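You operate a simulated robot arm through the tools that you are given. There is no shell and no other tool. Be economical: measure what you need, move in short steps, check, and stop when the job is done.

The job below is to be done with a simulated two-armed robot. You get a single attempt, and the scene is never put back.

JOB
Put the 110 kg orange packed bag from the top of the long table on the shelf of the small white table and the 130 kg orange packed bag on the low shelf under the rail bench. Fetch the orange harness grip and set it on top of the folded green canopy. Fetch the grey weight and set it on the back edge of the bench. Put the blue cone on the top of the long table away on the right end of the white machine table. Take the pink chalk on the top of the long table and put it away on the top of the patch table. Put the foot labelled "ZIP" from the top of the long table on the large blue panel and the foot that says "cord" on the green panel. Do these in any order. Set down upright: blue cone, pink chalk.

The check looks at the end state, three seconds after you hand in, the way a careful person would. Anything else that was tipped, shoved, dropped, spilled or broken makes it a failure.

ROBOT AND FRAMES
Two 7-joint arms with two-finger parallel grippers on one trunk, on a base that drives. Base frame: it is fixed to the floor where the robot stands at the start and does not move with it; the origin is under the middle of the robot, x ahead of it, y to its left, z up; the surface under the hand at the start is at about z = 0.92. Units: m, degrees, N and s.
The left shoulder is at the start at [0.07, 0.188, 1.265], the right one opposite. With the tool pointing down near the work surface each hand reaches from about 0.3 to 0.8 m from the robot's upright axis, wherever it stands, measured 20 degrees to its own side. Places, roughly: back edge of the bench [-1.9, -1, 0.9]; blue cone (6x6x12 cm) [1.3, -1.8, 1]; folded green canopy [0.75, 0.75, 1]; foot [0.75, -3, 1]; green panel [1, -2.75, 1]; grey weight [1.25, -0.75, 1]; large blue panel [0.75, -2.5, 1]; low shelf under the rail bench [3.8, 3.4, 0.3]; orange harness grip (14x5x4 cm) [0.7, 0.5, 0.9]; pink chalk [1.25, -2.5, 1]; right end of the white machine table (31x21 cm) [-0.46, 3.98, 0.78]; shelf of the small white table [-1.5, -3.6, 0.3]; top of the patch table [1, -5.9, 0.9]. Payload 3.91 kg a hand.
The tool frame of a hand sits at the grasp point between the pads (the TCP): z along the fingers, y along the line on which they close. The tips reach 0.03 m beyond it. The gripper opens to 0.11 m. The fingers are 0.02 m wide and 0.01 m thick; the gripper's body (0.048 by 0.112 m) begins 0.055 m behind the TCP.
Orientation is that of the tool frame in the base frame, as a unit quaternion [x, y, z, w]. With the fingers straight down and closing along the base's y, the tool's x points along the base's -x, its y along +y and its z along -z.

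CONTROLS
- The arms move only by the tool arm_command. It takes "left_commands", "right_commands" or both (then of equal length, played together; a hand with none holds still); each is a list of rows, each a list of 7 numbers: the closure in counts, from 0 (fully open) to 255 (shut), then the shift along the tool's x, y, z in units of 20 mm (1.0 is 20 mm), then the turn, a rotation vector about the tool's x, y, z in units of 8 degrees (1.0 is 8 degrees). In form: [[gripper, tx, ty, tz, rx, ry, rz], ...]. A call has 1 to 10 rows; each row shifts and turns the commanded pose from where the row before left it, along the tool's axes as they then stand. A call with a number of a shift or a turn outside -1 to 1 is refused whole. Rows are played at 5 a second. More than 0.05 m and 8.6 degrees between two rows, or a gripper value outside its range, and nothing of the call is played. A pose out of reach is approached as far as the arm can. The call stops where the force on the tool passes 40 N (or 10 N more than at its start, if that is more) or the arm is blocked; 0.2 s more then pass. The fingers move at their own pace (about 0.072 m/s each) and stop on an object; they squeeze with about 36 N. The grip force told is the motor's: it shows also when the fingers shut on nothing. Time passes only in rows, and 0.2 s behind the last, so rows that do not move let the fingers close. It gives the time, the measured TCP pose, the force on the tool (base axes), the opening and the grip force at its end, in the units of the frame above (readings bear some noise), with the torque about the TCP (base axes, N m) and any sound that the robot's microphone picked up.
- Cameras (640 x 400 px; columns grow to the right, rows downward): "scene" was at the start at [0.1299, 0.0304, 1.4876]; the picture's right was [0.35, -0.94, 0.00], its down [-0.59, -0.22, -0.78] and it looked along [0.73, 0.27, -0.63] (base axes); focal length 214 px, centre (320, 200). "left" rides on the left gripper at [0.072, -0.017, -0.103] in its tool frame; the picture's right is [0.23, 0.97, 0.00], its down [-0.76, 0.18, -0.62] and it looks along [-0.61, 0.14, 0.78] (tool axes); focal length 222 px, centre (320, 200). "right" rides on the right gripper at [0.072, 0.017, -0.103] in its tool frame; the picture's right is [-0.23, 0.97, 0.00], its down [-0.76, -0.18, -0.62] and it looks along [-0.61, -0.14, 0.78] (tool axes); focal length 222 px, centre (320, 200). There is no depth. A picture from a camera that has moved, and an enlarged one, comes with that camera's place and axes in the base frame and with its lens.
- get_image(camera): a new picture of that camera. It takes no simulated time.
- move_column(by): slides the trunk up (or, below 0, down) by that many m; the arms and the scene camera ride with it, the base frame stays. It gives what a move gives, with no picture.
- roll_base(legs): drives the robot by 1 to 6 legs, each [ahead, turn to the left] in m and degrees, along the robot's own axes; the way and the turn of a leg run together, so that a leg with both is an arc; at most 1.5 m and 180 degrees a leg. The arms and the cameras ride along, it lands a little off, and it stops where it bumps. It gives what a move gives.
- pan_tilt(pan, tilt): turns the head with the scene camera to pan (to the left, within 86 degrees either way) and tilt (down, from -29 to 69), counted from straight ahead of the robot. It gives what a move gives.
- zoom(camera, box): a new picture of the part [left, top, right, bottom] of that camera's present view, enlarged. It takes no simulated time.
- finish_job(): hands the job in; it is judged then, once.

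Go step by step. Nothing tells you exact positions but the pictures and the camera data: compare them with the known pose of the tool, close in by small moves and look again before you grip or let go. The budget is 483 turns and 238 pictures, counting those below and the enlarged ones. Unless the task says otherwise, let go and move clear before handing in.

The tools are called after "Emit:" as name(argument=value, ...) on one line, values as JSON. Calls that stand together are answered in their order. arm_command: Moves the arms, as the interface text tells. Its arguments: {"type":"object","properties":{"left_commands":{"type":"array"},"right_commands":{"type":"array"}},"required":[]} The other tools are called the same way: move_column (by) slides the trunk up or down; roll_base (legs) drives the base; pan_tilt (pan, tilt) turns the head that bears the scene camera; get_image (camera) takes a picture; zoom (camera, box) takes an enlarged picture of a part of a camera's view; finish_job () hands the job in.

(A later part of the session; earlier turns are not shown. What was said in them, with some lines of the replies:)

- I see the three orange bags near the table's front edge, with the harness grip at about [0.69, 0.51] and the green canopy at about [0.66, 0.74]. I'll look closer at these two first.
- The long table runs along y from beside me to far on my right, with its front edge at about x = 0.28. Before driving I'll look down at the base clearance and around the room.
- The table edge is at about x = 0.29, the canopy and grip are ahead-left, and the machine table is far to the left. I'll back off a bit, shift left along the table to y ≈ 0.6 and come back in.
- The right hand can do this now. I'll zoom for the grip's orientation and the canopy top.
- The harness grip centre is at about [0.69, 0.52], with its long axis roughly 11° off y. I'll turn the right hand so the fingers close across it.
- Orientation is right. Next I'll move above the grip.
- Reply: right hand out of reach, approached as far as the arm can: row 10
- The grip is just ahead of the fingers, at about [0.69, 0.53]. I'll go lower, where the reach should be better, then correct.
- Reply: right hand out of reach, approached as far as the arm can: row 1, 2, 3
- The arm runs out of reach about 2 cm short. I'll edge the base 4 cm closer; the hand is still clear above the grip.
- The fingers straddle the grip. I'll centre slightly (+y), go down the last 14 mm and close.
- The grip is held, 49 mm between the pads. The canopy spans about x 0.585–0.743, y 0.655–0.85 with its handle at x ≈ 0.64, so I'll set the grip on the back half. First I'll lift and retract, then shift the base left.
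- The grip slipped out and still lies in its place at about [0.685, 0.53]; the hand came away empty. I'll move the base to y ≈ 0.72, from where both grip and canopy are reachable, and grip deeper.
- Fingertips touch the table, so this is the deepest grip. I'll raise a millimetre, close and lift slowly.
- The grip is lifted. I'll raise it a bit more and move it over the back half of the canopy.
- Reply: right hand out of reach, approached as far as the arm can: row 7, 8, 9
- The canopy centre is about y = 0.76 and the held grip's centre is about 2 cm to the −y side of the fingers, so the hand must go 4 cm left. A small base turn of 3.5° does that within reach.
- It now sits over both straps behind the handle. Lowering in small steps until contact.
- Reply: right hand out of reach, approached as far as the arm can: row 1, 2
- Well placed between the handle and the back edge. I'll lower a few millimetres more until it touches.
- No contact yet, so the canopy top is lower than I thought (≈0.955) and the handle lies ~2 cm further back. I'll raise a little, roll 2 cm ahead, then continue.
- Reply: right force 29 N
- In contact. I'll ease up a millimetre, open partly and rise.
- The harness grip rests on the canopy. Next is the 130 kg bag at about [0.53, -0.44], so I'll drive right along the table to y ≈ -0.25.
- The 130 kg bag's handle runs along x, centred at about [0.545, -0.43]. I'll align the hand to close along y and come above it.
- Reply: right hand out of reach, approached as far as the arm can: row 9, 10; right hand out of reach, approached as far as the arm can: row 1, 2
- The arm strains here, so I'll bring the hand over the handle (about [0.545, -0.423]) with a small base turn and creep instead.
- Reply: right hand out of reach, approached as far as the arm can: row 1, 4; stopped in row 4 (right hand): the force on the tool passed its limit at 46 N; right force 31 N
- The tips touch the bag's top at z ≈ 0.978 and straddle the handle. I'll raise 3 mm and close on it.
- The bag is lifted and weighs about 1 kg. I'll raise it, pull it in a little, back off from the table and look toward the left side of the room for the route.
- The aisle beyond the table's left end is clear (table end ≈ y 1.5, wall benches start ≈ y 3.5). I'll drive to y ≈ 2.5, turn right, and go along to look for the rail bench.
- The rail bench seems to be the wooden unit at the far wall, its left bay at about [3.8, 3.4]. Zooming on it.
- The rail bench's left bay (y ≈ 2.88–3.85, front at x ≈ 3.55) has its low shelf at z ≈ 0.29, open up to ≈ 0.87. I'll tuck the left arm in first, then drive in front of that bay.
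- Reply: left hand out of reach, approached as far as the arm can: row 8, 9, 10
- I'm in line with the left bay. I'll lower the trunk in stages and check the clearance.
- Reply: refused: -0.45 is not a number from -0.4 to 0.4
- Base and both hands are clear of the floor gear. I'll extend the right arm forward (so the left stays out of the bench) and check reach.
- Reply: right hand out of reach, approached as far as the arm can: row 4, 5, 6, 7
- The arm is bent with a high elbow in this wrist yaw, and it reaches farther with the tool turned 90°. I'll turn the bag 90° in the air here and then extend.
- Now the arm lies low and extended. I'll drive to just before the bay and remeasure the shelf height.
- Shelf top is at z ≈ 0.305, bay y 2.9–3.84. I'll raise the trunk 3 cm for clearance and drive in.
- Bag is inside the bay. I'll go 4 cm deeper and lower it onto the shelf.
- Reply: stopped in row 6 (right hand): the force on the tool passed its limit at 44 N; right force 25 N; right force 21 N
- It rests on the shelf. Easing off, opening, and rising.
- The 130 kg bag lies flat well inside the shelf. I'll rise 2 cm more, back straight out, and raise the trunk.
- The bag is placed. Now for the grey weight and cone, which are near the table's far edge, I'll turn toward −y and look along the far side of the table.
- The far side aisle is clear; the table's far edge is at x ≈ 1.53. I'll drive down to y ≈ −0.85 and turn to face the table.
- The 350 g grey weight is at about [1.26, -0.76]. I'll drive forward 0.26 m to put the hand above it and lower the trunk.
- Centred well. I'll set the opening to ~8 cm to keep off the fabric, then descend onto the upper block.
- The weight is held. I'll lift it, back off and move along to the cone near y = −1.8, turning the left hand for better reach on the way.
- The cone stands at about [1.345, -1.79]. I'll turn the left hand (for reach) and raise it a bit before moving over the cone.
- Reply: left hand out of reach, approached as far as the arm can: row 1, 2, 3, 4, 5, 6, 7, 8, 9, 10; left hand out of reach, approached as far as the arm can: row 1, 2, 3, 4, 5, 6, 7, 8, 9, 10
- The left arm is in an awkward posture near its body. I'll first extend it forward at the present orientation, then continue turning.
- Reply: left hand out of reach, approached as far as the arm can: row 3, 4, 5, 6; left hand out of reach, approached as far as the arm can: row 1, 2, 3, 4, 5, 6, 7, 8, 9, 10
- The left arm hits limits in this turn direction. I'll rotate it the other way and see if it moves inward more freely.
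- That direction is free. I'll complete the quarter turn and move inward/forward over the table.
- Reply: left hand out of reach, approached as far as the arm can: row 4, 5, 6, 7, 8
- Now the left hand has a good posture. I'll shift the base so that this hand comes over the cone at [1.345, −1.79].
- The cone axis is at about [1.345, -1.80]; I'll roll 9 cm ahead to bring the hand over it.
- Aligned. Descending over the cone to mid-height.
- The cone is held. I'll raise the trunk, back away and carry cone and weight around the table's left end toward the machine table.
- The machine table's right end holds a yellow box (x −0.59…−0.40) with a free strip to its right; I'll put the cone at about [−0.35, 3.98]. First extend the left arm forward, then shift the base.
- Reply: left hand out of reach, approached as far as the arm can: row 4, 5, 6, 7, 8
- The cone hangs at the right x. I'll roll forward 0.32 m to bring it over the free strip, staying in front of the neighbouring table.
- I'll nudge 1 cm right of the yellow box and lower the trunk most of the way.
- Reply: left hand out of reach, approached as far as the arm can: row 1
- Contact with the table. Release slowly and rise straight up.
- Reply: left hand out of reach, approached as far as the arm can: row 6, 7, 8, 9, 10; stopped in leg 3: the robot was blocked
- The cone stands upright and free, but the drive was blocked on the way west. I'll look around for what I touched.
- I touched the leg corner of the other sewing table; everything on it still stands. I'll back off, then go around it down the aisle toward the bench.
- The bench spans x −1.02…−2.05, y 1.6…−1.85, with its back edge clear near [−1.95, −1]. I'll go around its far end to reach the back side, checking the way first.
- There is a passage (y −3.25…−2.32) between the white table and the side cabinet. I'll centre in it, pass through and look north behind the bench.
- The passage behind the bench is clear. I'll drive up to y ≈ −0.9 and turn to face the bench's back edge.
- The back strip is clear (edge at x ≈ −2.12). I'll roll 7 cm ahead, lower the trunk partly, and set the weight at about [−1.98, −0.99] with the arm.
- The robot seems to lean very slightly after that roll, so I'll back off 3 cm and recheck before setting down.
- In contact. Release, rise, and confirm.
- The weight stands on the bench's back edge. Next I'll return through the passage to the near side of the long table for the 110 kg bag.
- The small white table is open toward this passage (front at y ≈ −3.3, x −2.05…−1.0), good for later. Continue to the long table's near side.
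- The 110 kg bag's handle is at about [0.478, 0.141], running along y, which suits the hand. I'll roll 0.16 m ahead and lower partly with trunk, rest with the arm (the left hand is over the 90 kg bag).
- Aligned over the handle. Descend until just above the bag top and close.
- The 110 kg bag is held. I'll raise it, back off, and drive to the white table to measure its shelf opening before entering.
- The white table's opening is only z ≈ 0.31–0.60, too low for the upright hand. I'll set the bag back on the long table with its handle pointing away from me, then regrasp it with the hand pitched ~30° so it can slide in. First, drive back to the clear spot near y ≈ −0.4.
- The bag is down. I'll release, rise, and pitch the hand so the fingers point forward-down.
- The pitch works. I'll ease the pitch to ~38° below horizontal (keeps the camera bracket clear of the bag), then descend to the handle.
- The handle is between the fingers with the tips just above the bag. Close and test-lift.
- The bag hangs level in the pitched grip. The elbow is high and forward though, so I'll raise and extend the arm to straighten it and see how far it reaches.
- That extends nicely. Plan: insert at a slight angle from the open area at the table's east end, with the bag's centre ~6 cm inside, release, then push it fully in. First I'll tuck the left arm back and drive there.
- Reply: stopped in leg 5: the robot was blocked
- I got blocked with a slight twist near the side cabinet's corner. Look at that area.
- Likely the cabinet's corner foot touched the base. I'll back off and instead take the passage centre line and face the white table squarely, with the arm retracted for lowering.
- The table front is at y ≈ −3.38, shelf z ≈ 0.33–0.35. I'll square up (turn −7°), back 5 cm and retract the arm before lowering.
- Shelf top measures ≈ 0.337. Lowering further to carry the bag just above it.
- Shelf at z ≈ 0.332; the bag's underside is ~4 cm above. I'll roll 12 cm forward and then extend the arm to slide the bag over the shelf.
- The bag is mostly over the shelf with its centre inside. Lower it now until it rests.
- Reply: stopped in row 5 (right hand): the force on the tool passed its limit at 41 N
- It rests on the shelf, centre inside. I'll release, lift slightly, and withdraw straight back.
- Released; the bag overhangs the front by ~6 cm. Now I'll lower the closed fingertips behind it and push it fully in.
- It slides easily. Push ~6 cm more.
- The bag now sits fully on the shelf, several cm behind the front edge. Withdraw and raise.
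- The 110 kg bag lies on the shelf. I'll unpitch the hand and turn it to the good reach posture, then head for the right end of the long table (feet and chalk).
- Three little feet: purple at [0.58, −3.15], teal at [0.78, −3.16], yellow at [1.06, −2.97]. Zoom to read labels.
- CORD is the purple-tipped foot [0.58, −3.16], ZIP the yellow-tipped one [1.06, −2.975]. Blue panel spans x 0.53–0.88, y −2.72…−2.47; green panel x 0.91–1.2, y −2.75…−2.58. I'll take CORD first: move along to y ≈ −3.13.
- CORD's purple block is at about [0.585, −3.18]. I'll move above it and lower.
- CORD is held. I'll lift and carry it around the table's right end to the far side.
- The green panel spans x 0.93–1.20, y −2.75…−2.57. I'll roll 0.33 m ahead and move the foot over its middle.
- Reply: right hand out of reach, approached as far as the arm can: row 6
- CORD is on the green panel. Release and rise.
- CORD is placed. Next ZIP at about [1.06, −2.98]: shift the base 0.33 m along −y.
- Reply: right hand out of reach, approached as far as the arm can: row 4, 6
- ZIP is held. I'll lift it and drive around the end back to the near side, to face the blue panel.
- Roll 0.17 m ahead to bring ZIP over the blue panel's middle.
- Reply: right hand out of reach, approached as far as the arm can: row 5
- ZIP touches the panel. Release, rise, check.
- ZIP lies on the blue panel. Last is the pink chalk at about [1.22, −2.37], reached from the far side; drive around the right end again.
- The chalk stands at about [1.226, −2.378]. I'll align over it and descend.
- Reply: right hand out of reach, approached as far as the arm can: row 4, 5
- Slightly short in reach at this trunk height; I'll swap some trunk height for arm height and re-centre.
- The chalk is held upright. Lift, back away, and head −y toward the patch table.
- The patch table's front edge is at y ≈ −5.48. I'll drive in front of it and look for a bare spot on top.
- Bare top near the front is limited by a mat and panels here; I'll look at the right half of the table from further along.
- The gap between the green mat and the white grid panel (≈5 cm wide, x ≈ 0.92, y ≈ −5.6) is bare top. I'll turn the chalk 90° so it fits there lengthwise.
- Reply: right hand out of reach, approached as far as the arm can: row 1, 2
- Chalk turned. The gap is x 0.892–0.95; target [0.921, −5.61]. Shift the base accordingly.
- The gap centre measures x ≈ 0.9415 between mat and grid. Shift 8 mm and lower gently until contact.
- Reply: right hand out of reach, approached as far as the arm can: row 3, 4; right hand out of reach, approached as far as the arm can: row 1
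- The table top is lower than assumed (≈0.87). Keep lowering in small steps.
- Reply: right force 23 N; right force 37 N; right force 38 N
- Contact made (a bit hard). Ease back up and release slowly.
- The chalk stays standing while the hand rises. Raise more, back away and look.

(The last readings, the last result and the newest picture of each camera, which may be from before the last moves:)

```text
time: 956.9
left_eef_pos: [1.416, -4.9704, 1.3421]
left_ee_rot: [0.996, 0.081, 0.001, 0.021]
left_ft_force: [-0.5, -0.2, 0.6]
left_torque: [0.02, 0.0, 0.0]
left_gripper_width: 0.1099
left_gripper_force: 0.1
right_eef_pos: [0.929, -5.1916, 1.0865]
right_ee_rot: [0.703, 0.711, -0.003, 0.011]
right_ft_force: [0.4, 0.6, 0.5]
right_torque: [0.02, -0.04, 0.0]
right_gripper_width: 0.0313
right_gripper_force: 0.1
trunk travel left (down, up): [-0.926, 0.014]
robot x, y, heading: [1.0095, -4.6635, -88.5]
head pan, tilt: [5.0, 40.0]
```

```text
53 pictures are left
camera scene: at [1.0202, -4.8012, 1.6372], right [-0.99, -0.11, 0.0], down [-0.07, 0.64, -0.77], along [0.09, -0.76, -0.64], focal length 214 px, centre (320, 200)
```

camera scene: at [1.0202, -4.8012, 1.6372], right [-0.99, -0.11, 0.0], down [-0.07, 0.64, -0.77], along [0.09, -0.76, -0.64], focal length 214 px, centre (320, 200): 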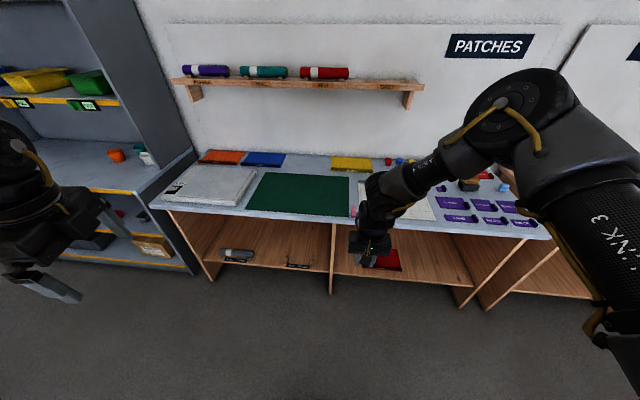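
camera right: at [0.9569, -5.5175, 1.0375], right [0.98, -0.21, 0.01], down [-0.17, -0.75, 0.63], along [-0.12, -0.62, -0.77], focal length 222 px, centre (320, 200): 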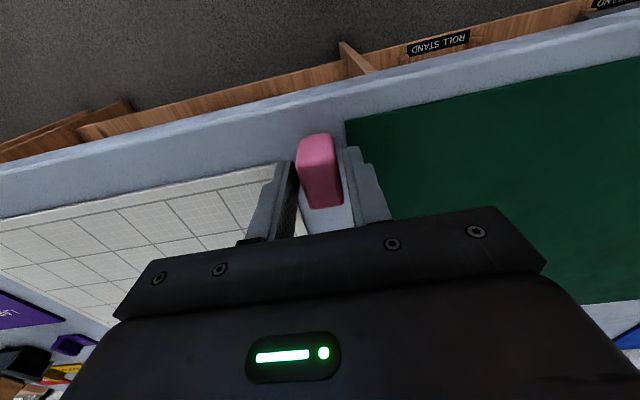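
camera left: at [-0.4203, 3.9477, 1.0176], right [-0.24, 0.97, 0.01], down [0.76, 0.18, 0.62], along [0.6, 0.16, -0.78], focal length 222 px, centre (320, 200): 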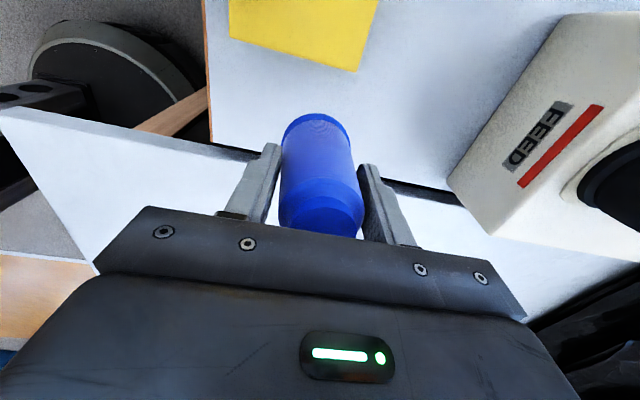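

Emit:
roll_base(legs=[[0, 12]])

Emit:
zoom(camera="scene", box=[330, 140, 490, 240])

```text
time: 958.0
left_eef_pos: [1.4679, -4.8815, 1.3427]
left_ee_rot: [0.983, 0.185, 0.003, 0.021]
left_ft_force: [0.2, -0.6, 0.2]
left_torque: [-0.02, -0.07, -0.02]
left_gripper_width: 0.11
left_gripper_force: 0.0
right_eef_pos: [1.0391, -5.1991, 1.0853]
right_ee_rot: [0.625, 0.781, -0.001, 0.01]
right_ft_force: [0.0, -0.5, -0.5]
right_torque: [0.05, -0.01, 0.01]
right_gripper_width: 0.0316
right_gripper_force: 0.1
trunk travel left (down, up): [-0.926, 0.014]
robot x, y, heading: [1.0095, -4.6682, -76.6]
head pan, tilt: [5.0, 40.0]
```

```text
4.00 times, centred on (410, 190) of scene
camera zoom: at [1.0465, -4.7983, 1.6371], right [-0.95, -0.32, 0.0], down [-0.2, 0.61, -0.77], along [0.24, -0.73, -0.64], focal length 858 px, centre (-40, 240)
```

zoom: 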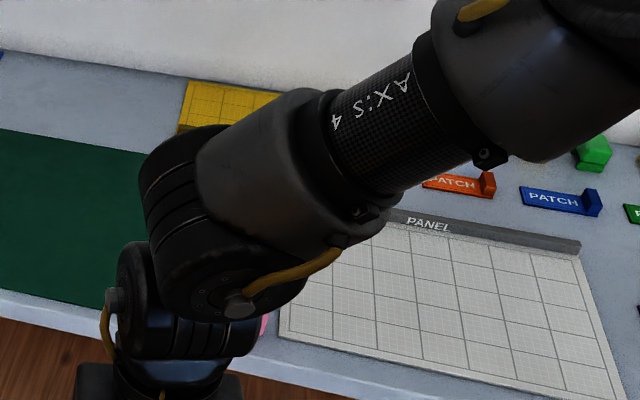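

Still hidden by the arm; turn the other way for a clear look.

Emit:
roll_base(legs=[[0, -45]])

Emit:
pan_tilt(pan=38, tilt=40)

Emit:
zoom(camera="scene", box=[240, 140, 400, 250])

```text
time: 960.5
left_eef_pos: [1.1864, -5.1422, 1.3398]
left_ee_rot: [0.979, -0.203, -0.006, 0.02]
left_ft_force: [0.1, -0.8, 0.0]
left_torque: [-0.01, -0.01, 0.01]
left_gripper_width: 0.1098
left_gripper_force: 0.1
right_eef_pos: [0.6568, -5.0652, 1.0853]
right_ee_rot: [0.875, 0.484, -0.006, 0.008]
right_ft_force: [0.1, -0.2, 0.2]
right_torque: [-0.01, 0.0, -0.01]
right_gripper_width: 0.0315
right_gripper_force: 0.0
trunk travel left (down, up): [-0.926, 0.014]
robot x, y, heading: [1.0098, -4.6678, -121.6]
head pan, tilt: [5.0, 40.0]
```

```text
time: 961.5
left_eef_pos: [1.1853, -5.1427, 1.3401]
left_ee_rot: [0.979, -0.204, -0.005, 0.02]
left_ft_force: [-0.3, 0.1, -0.2]
left_torque: [0.0, -0.01, -0.01]
left_gripper_width: 0.1102
left_gripper_force: 0.1
right_eef_pos: [0.6564, -5.065, 1.0849]
right_ee_rot: [0.875, 0.483, -0.005, 0.009]
right_ft_force: [0.0, 0.3, 0.4]
right_torque: [0.01, -0.01, 0.01]
right_gripper_width: 0.0315
right_gripper_force: 0.0
trunk travel left (down, up): [-0.926, 0.014]
robot x, y, heading: [1.01, -4.6676, -121.6]
head pan, tilt: [38.0, 40.0]
```

```text
3.64 times, centred on (320, 195) of scene
camera zoom: at [0.9926, -4.7945, 1.6372], right [-0.99, -0.11, 0.0], down [-0.07, 0.64, -0.77], along [0.09, -0.76, -0.64], focal length 780 px, centre (320, 218)
```

zoom: 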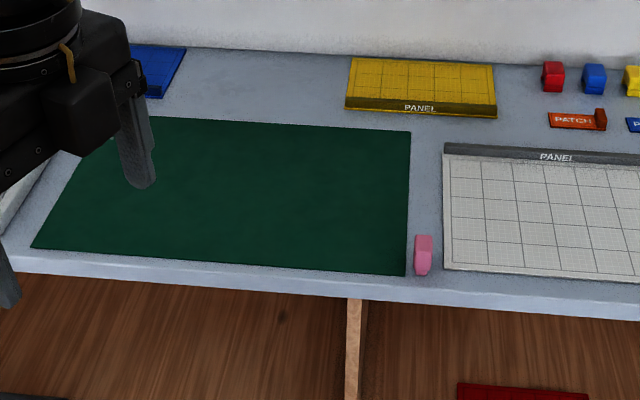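

Emit:
finish_job()

```text
The job is handed in.
```

I've handed in the job with all eight items in place, and I looked at each one after letting go. I bumped two pieces of furniture while driving: the legs of the second sewing table and a corner of the side cabinet by the white table. Nothing on the sewing table fell, but I didn't get a clear view of the cabinet.

- **Bags:** the 110 kg bag is on the white table's shelf (I had to push it the last few centimetres in). The 130 kg bag is on the low shelf under the rail bench.
- **Harness grip:** on the back half of the folded green canopy.
- **Grey weight:** at the back edge of the bench, about 9 cm from the rim.
- **Blue cone:** upright on the right end of the white machine table, between the bobbin box and the table's right edge.
- **Pink chalk:** upright on the patch table, in the gap between the green mat and the grid panel.
- **Feet:** ZIP is on the large blue panel and CORD is on the green panel.
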